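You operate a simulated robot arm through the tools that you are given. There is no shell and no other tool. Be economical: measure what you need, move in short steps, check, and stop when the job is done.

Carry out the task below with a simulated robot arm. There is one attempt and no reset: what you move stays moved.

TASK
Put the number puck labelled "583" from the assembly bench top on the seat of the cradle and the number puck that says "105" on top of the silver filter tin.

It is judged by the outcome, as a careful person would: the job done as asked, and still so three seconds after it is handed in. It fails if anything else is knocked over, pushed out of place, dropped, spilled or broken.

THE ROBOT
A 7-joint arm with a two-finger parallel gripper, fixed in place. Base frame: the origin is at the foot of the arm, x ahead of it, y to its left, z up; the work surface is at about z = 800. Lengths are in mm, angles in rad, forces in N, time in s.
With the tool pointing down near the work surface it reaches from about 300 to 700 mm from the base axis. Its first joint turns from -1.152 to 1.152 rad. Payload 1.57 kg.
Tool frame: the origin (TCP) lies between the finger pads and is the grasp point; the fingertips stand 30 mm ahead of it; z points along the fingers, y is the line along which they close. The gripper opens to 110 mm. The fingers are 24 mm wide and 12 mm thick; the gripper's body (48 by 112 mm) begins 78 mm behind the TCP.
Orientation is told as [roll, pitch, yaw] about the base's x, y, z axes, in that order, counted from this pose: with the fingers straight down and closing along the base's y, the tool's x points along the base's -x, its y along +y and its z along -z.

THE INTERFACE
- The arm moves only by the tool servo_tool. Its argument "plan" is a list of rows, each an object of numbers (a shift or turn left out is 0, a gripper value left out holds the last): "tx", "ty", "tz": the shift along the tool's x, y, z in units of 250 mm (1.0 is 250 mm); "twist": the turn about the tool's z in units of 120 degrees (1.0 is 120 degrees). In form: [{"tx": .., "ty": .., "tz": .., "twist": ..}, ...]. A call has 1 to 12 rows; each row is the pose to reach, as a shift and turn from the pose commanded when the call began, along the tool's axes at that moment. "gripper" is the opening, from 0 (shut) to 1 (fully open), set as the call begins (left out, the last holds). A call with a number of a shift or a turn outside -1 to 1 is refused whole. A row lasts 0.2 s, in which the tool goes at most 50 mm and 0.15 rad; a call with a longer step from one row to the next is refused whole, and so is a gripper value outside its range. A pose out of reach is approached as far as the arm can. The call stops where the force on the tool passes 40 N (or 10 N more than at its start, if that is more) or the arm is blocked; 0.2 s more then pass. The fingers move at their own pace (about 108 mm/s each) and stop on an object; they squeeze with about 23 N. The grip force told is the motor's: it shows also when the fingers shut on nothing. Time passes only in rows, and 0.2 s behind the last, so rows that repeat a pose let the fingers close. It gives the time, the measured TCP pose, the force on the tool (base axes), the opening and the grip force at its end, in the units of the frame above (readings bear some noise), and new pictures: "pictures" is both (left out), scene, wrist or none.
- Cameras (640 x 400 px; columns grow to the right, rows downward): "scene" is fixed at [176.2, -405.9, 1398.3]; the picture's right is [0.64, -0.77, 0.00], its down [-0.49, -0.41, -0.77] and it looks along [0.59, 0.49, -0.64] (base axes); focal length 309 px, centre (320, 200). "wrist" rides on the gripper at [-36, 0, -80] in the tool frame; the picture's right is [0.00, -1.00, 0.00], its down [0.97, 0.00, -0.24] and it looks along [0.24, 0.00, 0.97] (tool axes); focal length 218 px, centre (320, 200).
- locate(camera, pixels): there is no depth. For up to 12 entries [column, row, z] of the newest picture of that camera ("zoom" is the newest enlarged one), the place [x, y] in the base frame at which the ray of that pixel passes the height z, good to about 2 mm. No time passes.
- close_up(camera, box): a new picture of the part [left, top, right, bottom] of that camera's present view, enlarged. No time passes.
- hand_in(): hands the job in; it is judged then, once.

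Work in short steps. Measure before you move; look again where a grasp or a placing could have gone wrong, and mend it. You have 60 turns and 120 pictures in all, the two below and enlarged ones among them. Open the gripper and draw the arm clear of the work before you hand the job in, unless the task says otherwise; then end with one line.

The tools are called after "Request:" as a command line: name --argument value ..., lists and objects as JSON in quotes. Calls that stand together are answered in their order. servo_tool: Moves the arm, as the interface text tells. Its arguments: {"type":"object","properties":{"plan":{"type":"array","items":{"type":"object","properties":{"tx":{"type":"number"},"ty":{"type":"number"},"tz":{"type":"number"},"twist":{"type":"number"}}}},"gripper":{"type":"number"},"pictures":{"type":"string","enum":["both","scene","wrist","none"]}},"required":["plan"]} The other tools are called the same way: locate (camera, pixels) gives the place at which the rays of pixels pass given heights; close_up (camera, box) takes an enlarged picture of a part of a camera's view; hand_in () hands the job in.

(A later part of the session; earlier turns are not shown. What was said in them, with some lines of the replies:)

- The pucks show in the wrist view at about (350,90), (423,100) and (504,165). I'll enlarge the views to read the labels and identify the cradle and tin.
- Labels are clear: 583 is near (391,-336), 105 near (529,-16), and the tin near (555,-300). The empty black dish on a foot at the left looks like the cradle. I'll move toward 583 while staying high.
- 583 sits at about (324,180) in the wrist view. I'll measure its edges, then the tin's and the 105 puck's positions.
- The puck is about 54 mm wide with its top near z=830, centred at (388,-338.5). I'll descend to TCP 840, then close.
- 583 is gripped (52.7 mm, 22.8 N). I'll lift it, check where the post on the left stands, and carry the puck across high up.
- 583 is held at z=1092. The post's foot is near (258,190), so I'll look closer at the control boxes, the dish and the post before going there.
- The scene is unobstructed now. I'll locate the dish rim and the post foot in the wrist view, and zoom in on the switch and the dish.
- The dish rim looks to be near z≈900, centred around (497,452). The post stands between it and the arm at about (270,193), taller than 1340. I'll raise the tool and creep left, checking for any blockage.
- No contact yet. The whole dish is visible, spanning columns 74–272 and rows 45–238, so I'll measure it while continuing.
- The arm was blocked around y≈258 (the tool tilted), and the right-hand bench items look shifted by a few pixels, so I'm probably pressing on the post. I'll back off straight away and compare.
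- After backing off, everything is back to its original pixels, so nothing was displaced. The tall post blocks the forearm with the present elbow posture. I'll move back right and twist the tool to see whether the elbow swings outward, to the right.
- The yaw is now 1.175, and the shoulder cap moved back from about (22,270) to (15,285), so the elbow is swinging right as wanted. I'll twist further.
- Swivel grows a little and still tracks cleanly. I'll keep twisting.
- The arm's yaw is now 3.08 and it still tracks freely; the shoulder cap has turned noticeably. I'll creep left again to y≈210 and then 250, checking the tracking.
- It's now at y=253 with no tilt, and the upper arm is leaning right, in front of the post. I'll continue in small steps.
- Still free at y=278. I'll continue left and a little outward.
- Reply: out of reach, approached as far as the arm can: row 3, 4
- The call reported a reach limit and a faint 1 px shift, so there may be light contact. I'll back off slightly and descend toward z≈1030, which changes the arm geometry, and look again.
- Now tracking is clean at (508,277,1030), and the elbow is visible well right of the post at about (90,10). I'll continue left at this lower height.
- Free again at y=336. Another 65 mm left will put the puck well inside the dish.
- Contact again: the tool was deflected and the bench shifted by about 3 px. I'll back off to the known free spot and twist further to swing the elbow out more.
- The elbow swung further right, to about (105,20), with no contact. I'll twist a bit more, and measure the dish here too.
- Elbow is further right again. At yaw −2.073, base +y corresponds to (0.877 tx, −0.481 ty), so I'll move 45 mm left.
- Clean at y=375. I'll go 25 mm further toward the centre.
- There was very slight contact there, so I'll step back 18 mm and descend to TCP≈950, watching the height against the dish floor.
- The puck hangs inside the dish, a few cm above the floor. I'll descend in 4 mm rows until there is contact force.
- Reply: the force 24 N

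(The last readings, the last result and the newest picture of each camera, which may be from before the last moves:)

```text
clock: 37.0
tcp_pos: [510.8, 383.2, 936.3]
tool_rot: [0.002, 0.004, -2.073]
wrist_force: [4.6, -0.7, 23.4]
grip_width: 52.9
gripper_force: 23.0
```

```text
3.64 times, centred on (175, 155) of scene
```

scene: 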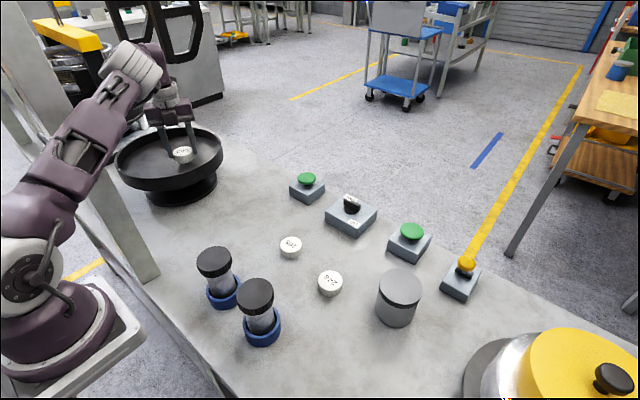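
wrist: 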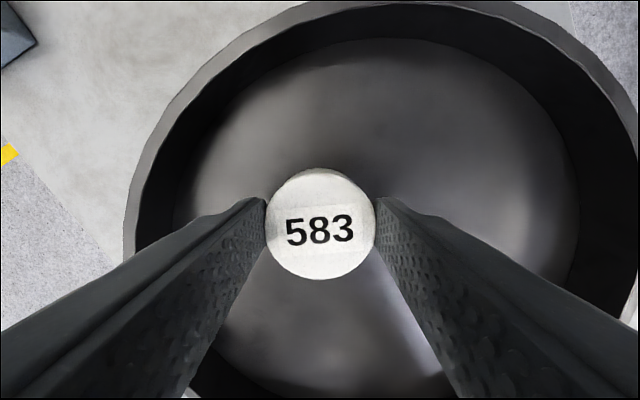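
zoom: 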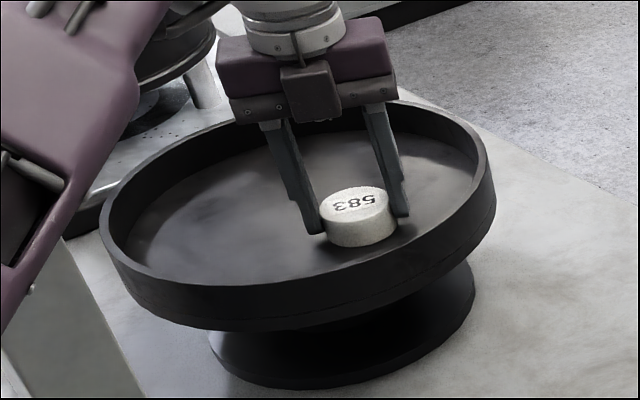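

23 N upward: the puck is seated on the dish floor. I'll ease up 1.5 mm, release partly and look.

Request:
servo_tool --plan '[{"tz": -0.006}, {"tz": -0.006}]' --pictures "none"

Request:
servo_tool --plan '[{"tz": 0}, {"tz": 0}, {"tz": -0.04}, {"tz": -0.14}, {"tz": -0.28}, {"tz": -0.36}]' --gripper 0.68

Request:
close_up --camera "scene" --box '[110, 100, 240, 210]'

```text
clock: 37.6
tcp_pos: [509.8, 383.2, 937.2]
tool_rot: [-0.001, -0.002, -2.073]
wrist_force: [2.9, 1.8, 6.8]
grip_width: 52.6
gripper_force: 23.0
```

```text
clock: 39.0
tcp_pos: [509.9, 382.2, 1027.4]
tool_rot: [0.001, -0.001, -2.074]
wrist_force: [0.1, 0.5, -0.2]
grip_width: 74.8
gripper_force: 0.1
```

scene: 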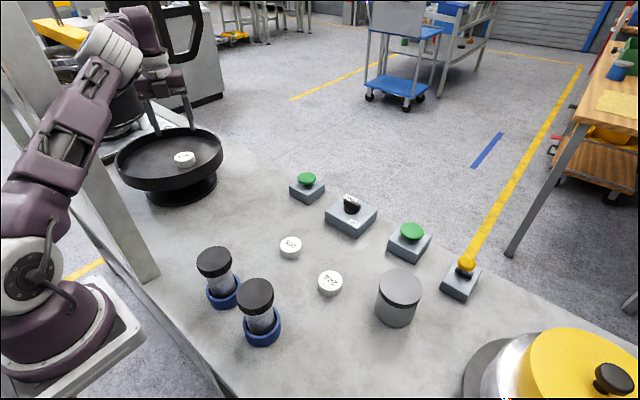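
wrist: 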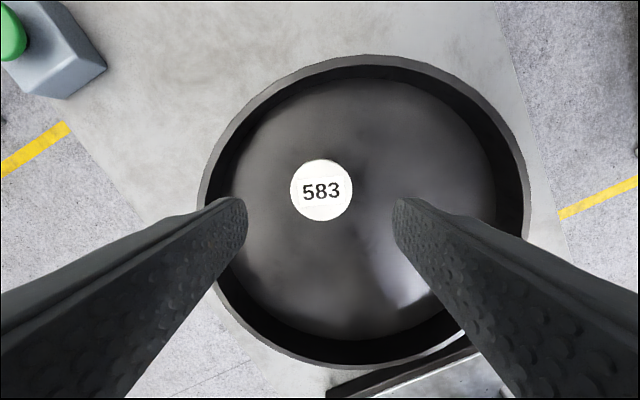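

```text
3.64 times, centred on (175, 155) of scene
```

zoom: 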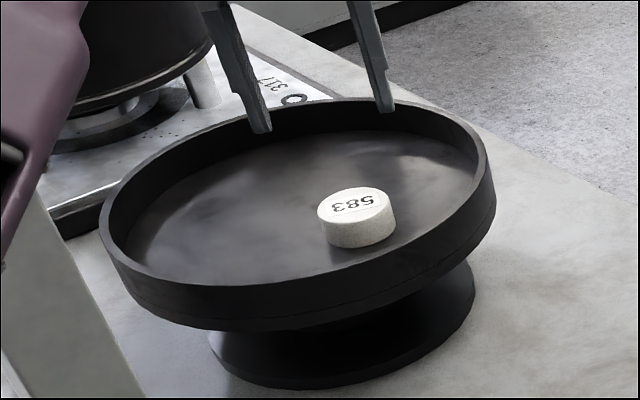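

583 rests flat inside the cradle dish. Now I'll retract to the right, away from the post, and untwist on the way to 105.

Request:
servo_tool --plan '[{"tx": -0.13, "ty": 0.072, "tz": -0.02}, {"tx": -0.27, "ty": 0.148, "tz": -0.04}, {"tx": -0.4, "ty": 0.22, "tz": -0.06}, {"tx": -0.54, "ty": 0.296, "tz": -0.08}, {"tx": -0.67, "ty": 0.37, "tz": -0.08}, {"tx": -0.807, "ty": 0.4425, "tz": -0.08}, {"tx": -0.807, "ty": 0.4425, "tz": -0.08}]' --pictures "scene"

Request:
servo_tool --plan '[{"twist": 0.07}, {"twist": 0.14}, {"twist": 0.21}, {"twist": 0.28}, {"twist": 0.35}, {"twist": 0.42}, {"twist": 0.49}, {"twist": 0.56}, {"twist": 0.63}, {"twist": 0.7}, {"twist": 0.77}, {"twist": 0.84}]' --pictures "none"

Request:
servo_tool --plan '[{"twist": 0.07}, {"twist": 0.14}, {"twist": 0.21}, {"twist": 0.28}, {"twist": 0.35}, {"twist": 0.42}, {"twist": 0.49}, {"twist": 0.56}, {"twist": 0.63}, {"twist": 0.7}, {"twist": 0.77}, {"twist": 0.84}]' --pictures "scene"

```text
clock: 40.6
tcp_pos: [512.5, 151.8, 1046.2]
tool_rot: [-0.002, 0.0, -2.074]
wrist_force: [0.0, 0.6, 0.7]
grip_width: 74.8
gripper_force: 0.0
```

scene: 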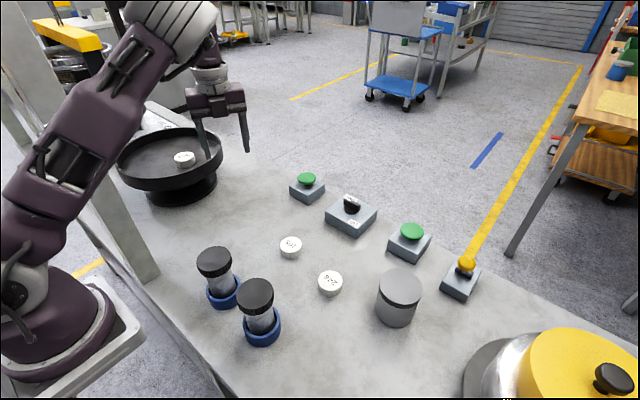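

```text
clock: 43.2
tcp_pos: [509.3, 152.6, 1045.7]
tool_rot: [-0.001, -0.001, 2.449]
wrist_force: [-0.8, -0.9, 0.2]
grip_width: 75.0
gripper_force: 0.0
```

```text
clock: 45.8
tcp_pos: [510.0, 151.7, 1047.8]
tool_rot: [0.002, 0.001, 0.691]
wrist_force: [-0.5, -0.8, -0.1]
grip_width: 74.5
gripper_force: 0.0
```

scene: 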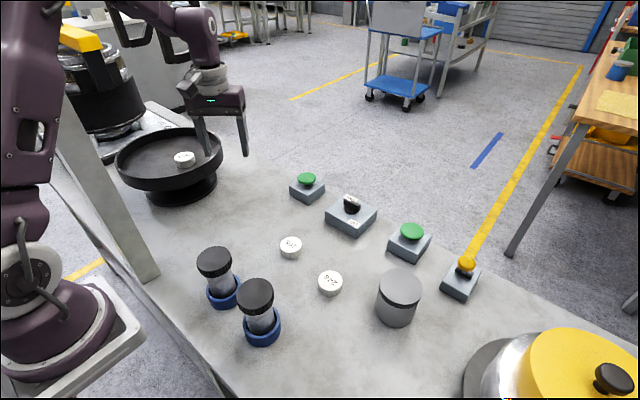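

The arm is clear of the post. I'll finish untwisting, open fully, then move over 105 and look.

Request:
servo_tool --plan '[{"twist": 0.07}, {"twist": 0.14}, {"twist": 0.21}, {"twist": 0.28}, {"twist": 0.33}, {"twist": 0.33}]' --gripper 1.0 --pictures "none"

Request:
servo_tool --plan '[{"ty": -0.15}, {"ty": -0.3}, {"ty": -0.45, "tx": -0.02}, {"ty": -0.6, "tx": -0.07, "tz": 0.05}, {"ty": -0.67, "tx": -0.07, "tz": 0.15}, {"ty": -0.67, "tx": -0.07, "tz": 0.2}, {"ty": -0.67, "tx": -0.07, "tz": 0.2}]'

```text
clock: 47.2
tcp_pos: [510.1, 152.9, 1047.7]
tool_rot: [-0.001, -0.001, -0.001]
wrist_force: [0.1, -0.9, -0.2]
grip_width: 109.9
gripper_force: 0.0
```

```text
clock: 48.8
tcp_pos: [528.6, -13.5, 997.0]
tool_rot: [0.0, -0.002, 0.0]
wrist_force: [0.1, -0.8, -0.1]
grip_width: 110.0
gripper_force: 0.3
```

scene: 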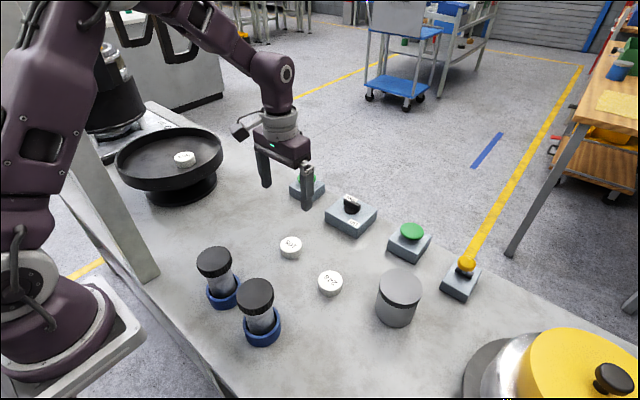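
wrist: 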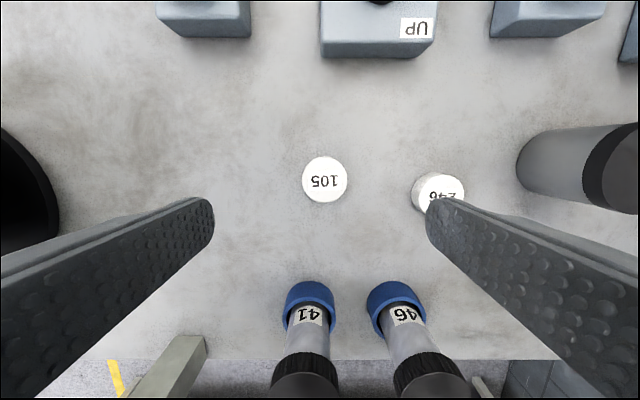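

105 is at (324,180), upright and clear of neighbours. I'll measure it and the tin.

Request:
locate --camera "wrist" --pixels '[[324, 180, 828], [302, 180, 828], [347, 180, 828], [519, 175, 800]]'

Request:
locate --camera "scene" --pixels '[[291, 243, 828]]'

```text
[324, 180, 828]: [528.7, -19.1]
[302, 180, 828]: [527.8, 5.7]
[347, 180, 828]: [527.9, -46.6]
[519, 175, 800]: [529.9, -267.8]
```

```text
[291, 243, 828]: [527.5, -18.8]
```

105 is at (528,-19.5). I'll descend as before and grip.

Request:
servo_tool --plan '[{"ty": -0.024, "tz": 0.15}, {"ty": -0.024, "tz": 0.3}, {"ty": -0.024, "tz": 0.42}, {"ty": -0.024, "tz": 0.52}, {"ty": -0.024, "tz": 0.58}, {"ty": -0.024, "tz": 0.622}, {"ty": -0.024, "tz": 0.622}]' --pictures "none"

Request:
servo_tool --plan '[{"tz": 0}, {"tz": 0}, {"tz": 0}]' --gripper 0.2 --pictures "none"

Request:
servo_tool --plan '[{"tz": -0.1}, {"tz": -0.28}, {"tz": -0.46}, {"tz": -0.64}, {"tz": -0.8}, {"tz": -0.8}]'

```text
clock: 50.4
tcp_pos: [526.3, -21.1, 840.1]
tool_rot: [0.001, 0.001, 0.001]
wrist_force: [0.2, -0.5, 0.3]
grip_width: 109.8
gripper_force: 0.1
```

```text
clock: 51.2
tcp_pos: [527.5, -20.6, 839.2]
tool_rot: [0.0, 0.0, 0.001]
wrist_force: [0.6, -0.7, 0.3]
grip_width: 52.9
gripper_force: 22.4
```

```text
clock: 52.6
tcp_pos: [529.6, -19.4, 1042.0]
tool_rot: [-0.001, -0.001, 0.0]
wrist_force: [0.1, 0.0, -0.3]
grip_width: 52.6
gripper_force: 23.6
```

scene: 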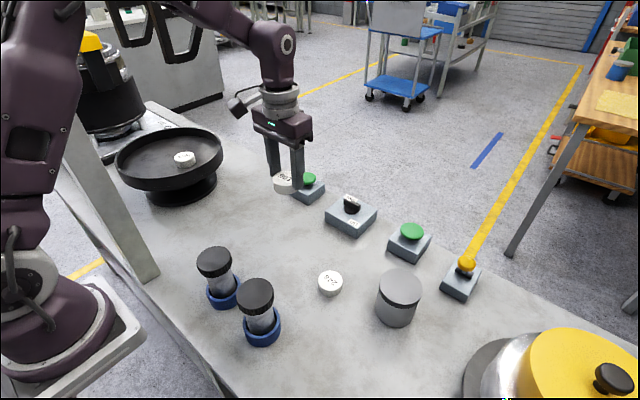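
wrist: 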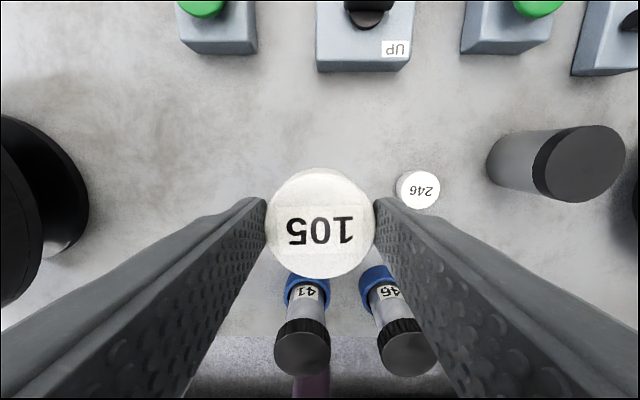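

105 is gripped. I'll carry it toward the tin at z≈1042 and look from there.

Request:
servo_tool --plan '[{"ty": -0.16}, {"ty": -0.33}, {"ty": -0.5}, {"ty": -0.67}, {"ty": -0.84}, {"ty": -0.92}, {"ty": -0.92}]'

```text
clock: 54.2
tcp_pos: [526.5, -249.9, 1040.9]
tool_rot: [0.0, 0.001, -0.001]
wrist_force: [0.6, -0.7, 0.9]
grip_width: 52.8
gripper_force: 23.2
```

scene: 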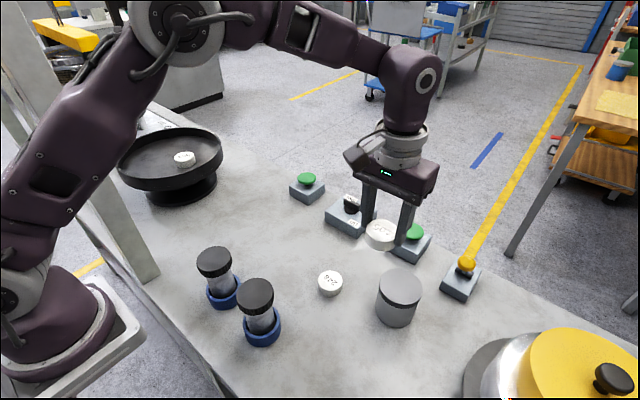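
wrist: 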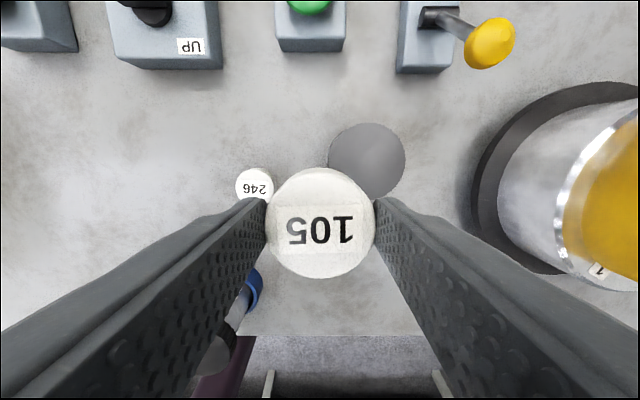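

The tin's lid appears at about (367,161) in the wrist view and (400,285) in the scene view. I'll triangulate its height and centre.

Request:
locate --camera "wrist" --pixels '[[367, 161, 870], [367, 161, 890], [367, 161, 910], [329, 161, 890], [406, 161, 890], [367, 123, 890]]'

Request:
close_up --camera "scene" --box '[350, 240, 450, 340]'

Request:
locate --camera "scene" --pixels '[[400, 286, 870], [400, 286, 890], [400, 286, 910], [395, 326, 800]]'

```text
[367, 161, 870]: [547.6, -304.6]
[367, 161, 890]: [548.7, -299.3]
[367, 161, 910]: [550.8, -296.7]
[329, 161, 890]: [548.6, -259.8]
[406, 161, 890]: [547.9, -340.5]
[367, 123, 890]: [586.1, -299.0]
```

```text
4.00 times, centred on (400, 290) of scene
```

zoom: 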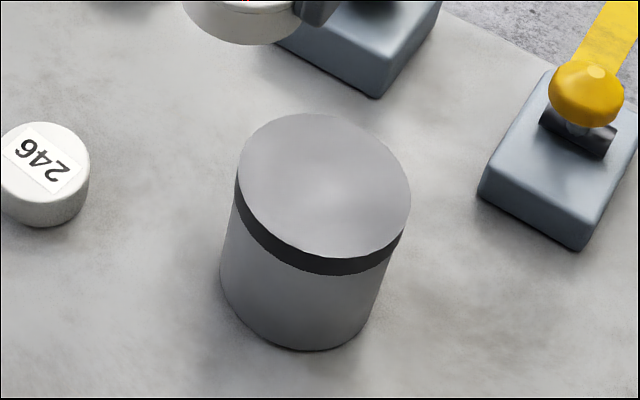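

```text
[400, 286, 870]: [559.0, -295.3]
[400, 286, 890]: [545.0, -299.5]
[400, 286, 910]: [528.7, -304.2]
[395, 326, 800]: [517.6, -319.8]
```

The lid is at z≈888, centred at (548,-300), and about 80 mm across. I'll move above it and down to TCP≈948 (puck bottom about 20 mm above the lid) and check.

Request:
servo_tool --plan '[{"tx": -0.04, "ty": -0.1}, {"tx": -0.08, "ty": -0.202}, {"tx": -0.08, "ty": -0.202, "tz": 0.12}, {"tx": -0.08, "ty": -0.202, "tz": 0.24}, {"tx": -0.08, "ty": -0.202, "tz": 0.33}, {"tx": -0.08, "ty": -0.202, "tz": 0.37}, {"tx": -0.08, "ty": -0.202, "tz": 0.37}]'

Request:
close_up --camera "scene" --box '[350, 230, 450, 330]'

```text
clock: 55.8
tcp_pos: [547.9, -299.9, 948.5]
tool_rot: [0.0, -0.001, 0.001]
wrist_force: [1.0, -0.7, -0.8]
grip_width: 52.8
gripper_force: 22.9
```

scene: 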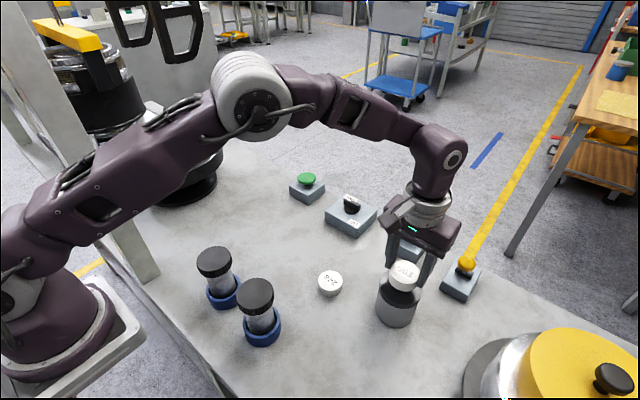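
wrist: 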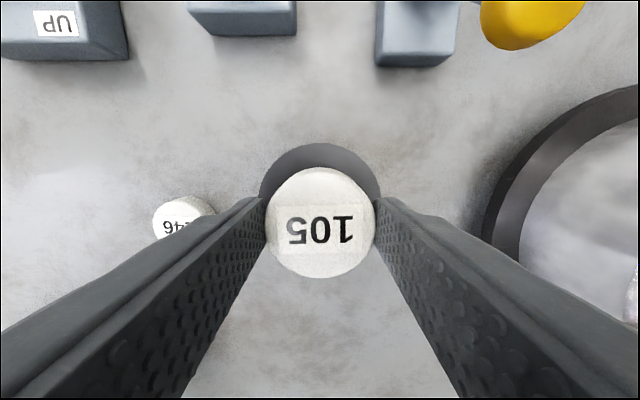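

```text
4.00 times, centred on (400, 280) of scene
```

zoom: 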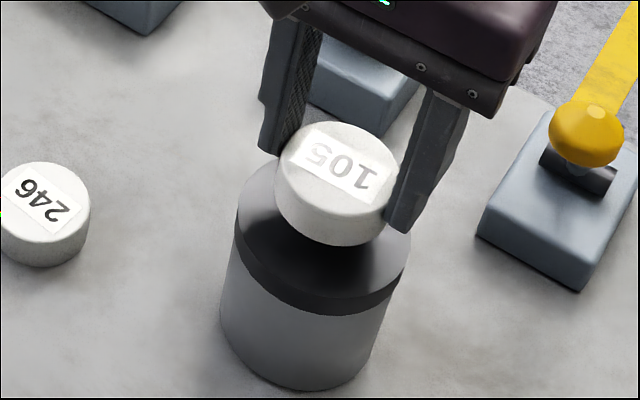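

Left/right alignment is good (lid 260–381, puck centre 321). I'll descend in 3 mm rows to about 930.

Request:
servo_tool --plan '[{"tz": 0.014}, {"tz": 0.028}, {"tz": 0.042}, {"tz": 0.056}, {"tz": 0.068}, {"tz": 0.068}]' --pictures "none"

Request:
close_up --camera "scene" --box '[350, 230, 450, 330]'

Request:
close_up --camera "wrist" --box '[220, 100, 420, 300]'

```text
clock: 57.2
tcp_pos: [547.8, -301.7, 932.8]
tool_rot: [0.0, -0.001, -0.001]
wrist_force: [0.5, -0.2, -0.7]
grip_width: 53.0
gripper_force: 22.8
```

```text
4.00 times, centred on (400, 280) of scene
```

zoom: 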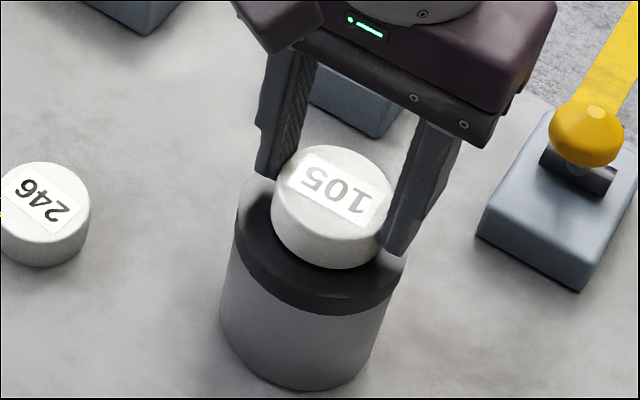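

```text
2.00 times, centred on (320, 200) of wrist
```

zoom: 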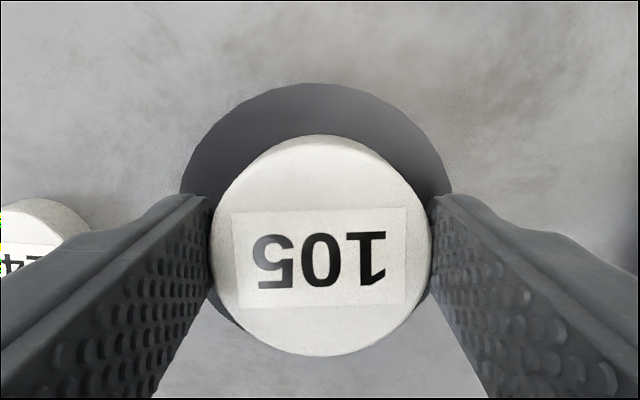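

Alignment is within about 2 mm and there's no contact yet. I'll continue down by 1.5 mm rows.

Request:
servo_tool --plan '[{"tz": 0.006}, {"tz": 0.012}, {"tz": 0.018}, {"tz": 0.018}]' --pictures "none"

```text
clock: 58.2
tcp_pos: [547.9, -302.7, 928.5]
tool_rot: [-0.003, -0.003, 0.002]
wrist_force: [-4.9, 2.5, 19.4]
grip_width: 53.0
gripper_force: 23.7
```

19 N upward: the puck is seated on the lid. I'll ease up 1 mm, release and rise straight up.

Request:
servo_tool --plan '[{"tz": -0.005}, {"tz": -0.005}]' --pictures "none"

Request:
servo_tool --plan '[{"tz": -0.005}, {"tz": -0.005}, {"tz": -0.02}, {"tz": -0.1}, {"tz": -0.25}, {"tz": -0.4}, {"tz": -0.5}]' --gripper 0.8

```text
clock: 58.8
tcp_pos: [547.3, -300.8, 928.6]
tool_rot: [0.0, 0.001, -0.001]
wrist_force: [-0.3, -1.1, 4.6]
grip_width: 52.9
gripper_force: 23.2
```

```text
clock: 60.4
tcp_pos: [550.5, -301.3, 1054.8]
tool_rot: [0.0, 0.0, 0.001]
wrist_force: [1.0, 0.2, 0.1]
grip_width: 87.9
gripper_force: 0.0
```

scene: 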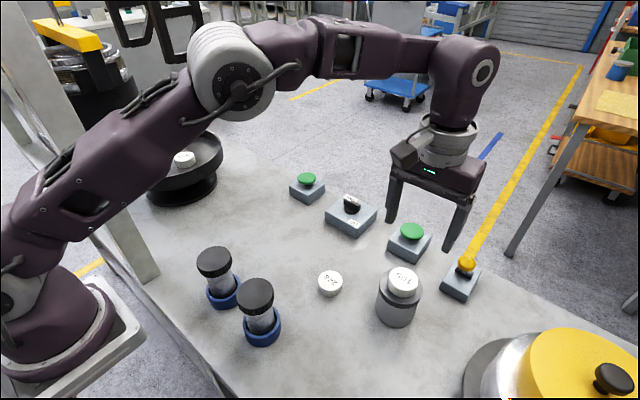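
wrist: 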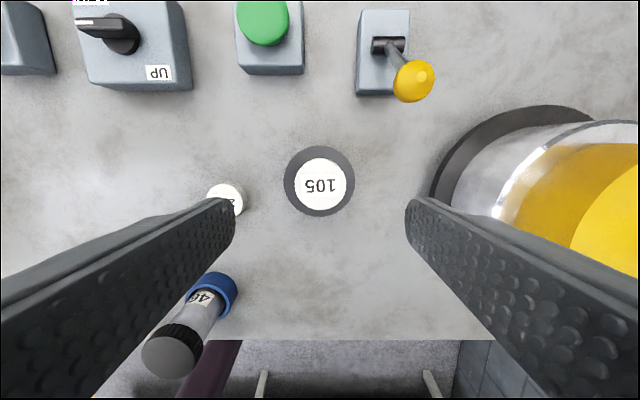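

105 sits centred on the tin lid at (320,185), and all other items are in place. I'll draw the arm clear, back to near the start area, and check both pucks.

Request:
servo_tool --plan '[{"tz": -0.15}, {"tz": -0.3, "ty": 0.05}, {"tz": -0.4, "ty": 0.2}, {"tz": -0.4, "ty": 0.38}, {"tz": -0.4, "ty": 0.56}, {"tz": -0.4, "ty": 0.74, "tx": 0.1}, {"tz": -0.4, "ty": 0.92, "tx": 0.2}, {"tz": -0.4, "ty": 1.0, "tx": 0.35}, {"tz": -0.4, "ty": 1.0, "tx": 0.4}]'

Request:
close_up --camera "scene" --box '[110, 110, 240, 210]'

```text
refused: row 6 steps farther than a row can; nothing moved
```

```text
4.00 times, centred on (175, 160) of scene
```

zoom: 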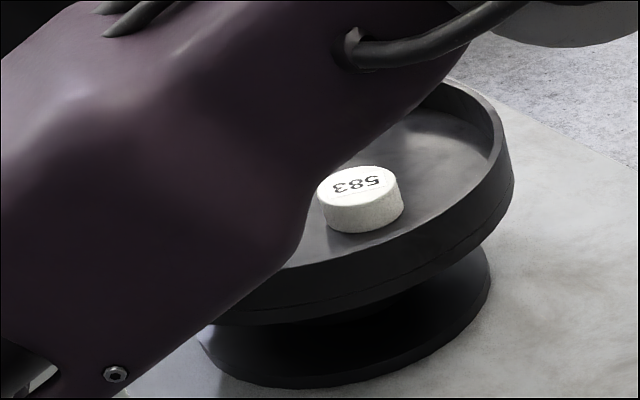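

One step was too long and the call was refused; I'll repeat it with shorter ones.

Request:
servo_tool --plan '[{"tz": -0.15}, {"tz": -0.3, "ty": 0.05}, {"tz": -0.4, "ty": 0.18}, {"tz": -0.4, "ty": 0.34}, {"tz": -0.4, "ty": 0.5}, {"tz": -0.4, "ty": 0.65, "tx": 0.08}, {"tz": -0.4, "ty": 0.8, "tx": 0.16}, {"tz": -0.4, "ty": 0.92, "tx": 0.26}, {"tz": -0.4, "ty": 1.0, "tx": 0.36}, {"tz": -0.4, "ty": 1.0, "tx": 0.4}]'

```text
clock: 62.6
tcp_pos: [446.2, -50.9, 1154.8]
tool_rot: [-0.001, 0.001, -0.002]
wrist_force: [-0.3, -0.3, 0.3]
grip_width: 88.2
gripper_force: 0.2
```

scene: 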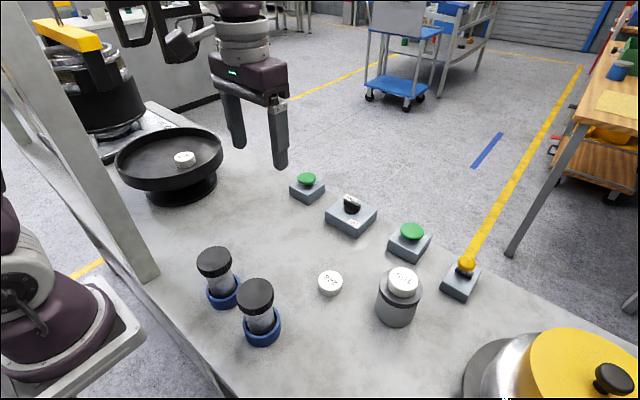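
wrist: 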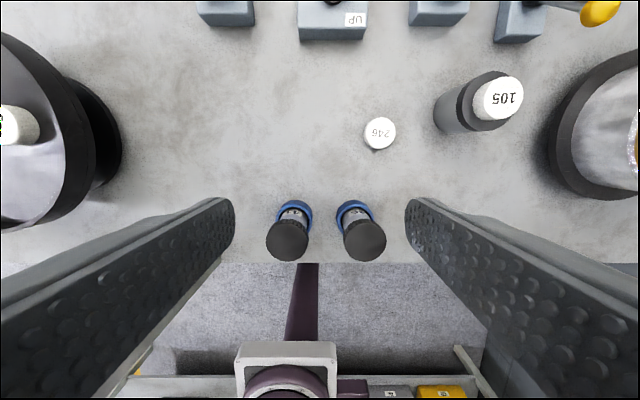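

Both pucks are in place, everything else matches the first picture, and the arm is clear with the gripper open. Handing in.

Request:
hand_in

```text
The job is handed in.
```

Puck 583 is in the black dish I took to be the cradle, and puck 105 is on the silver tin; the arm pressed the bench post three times and nudged it once more, but the bench returned to its place each time.
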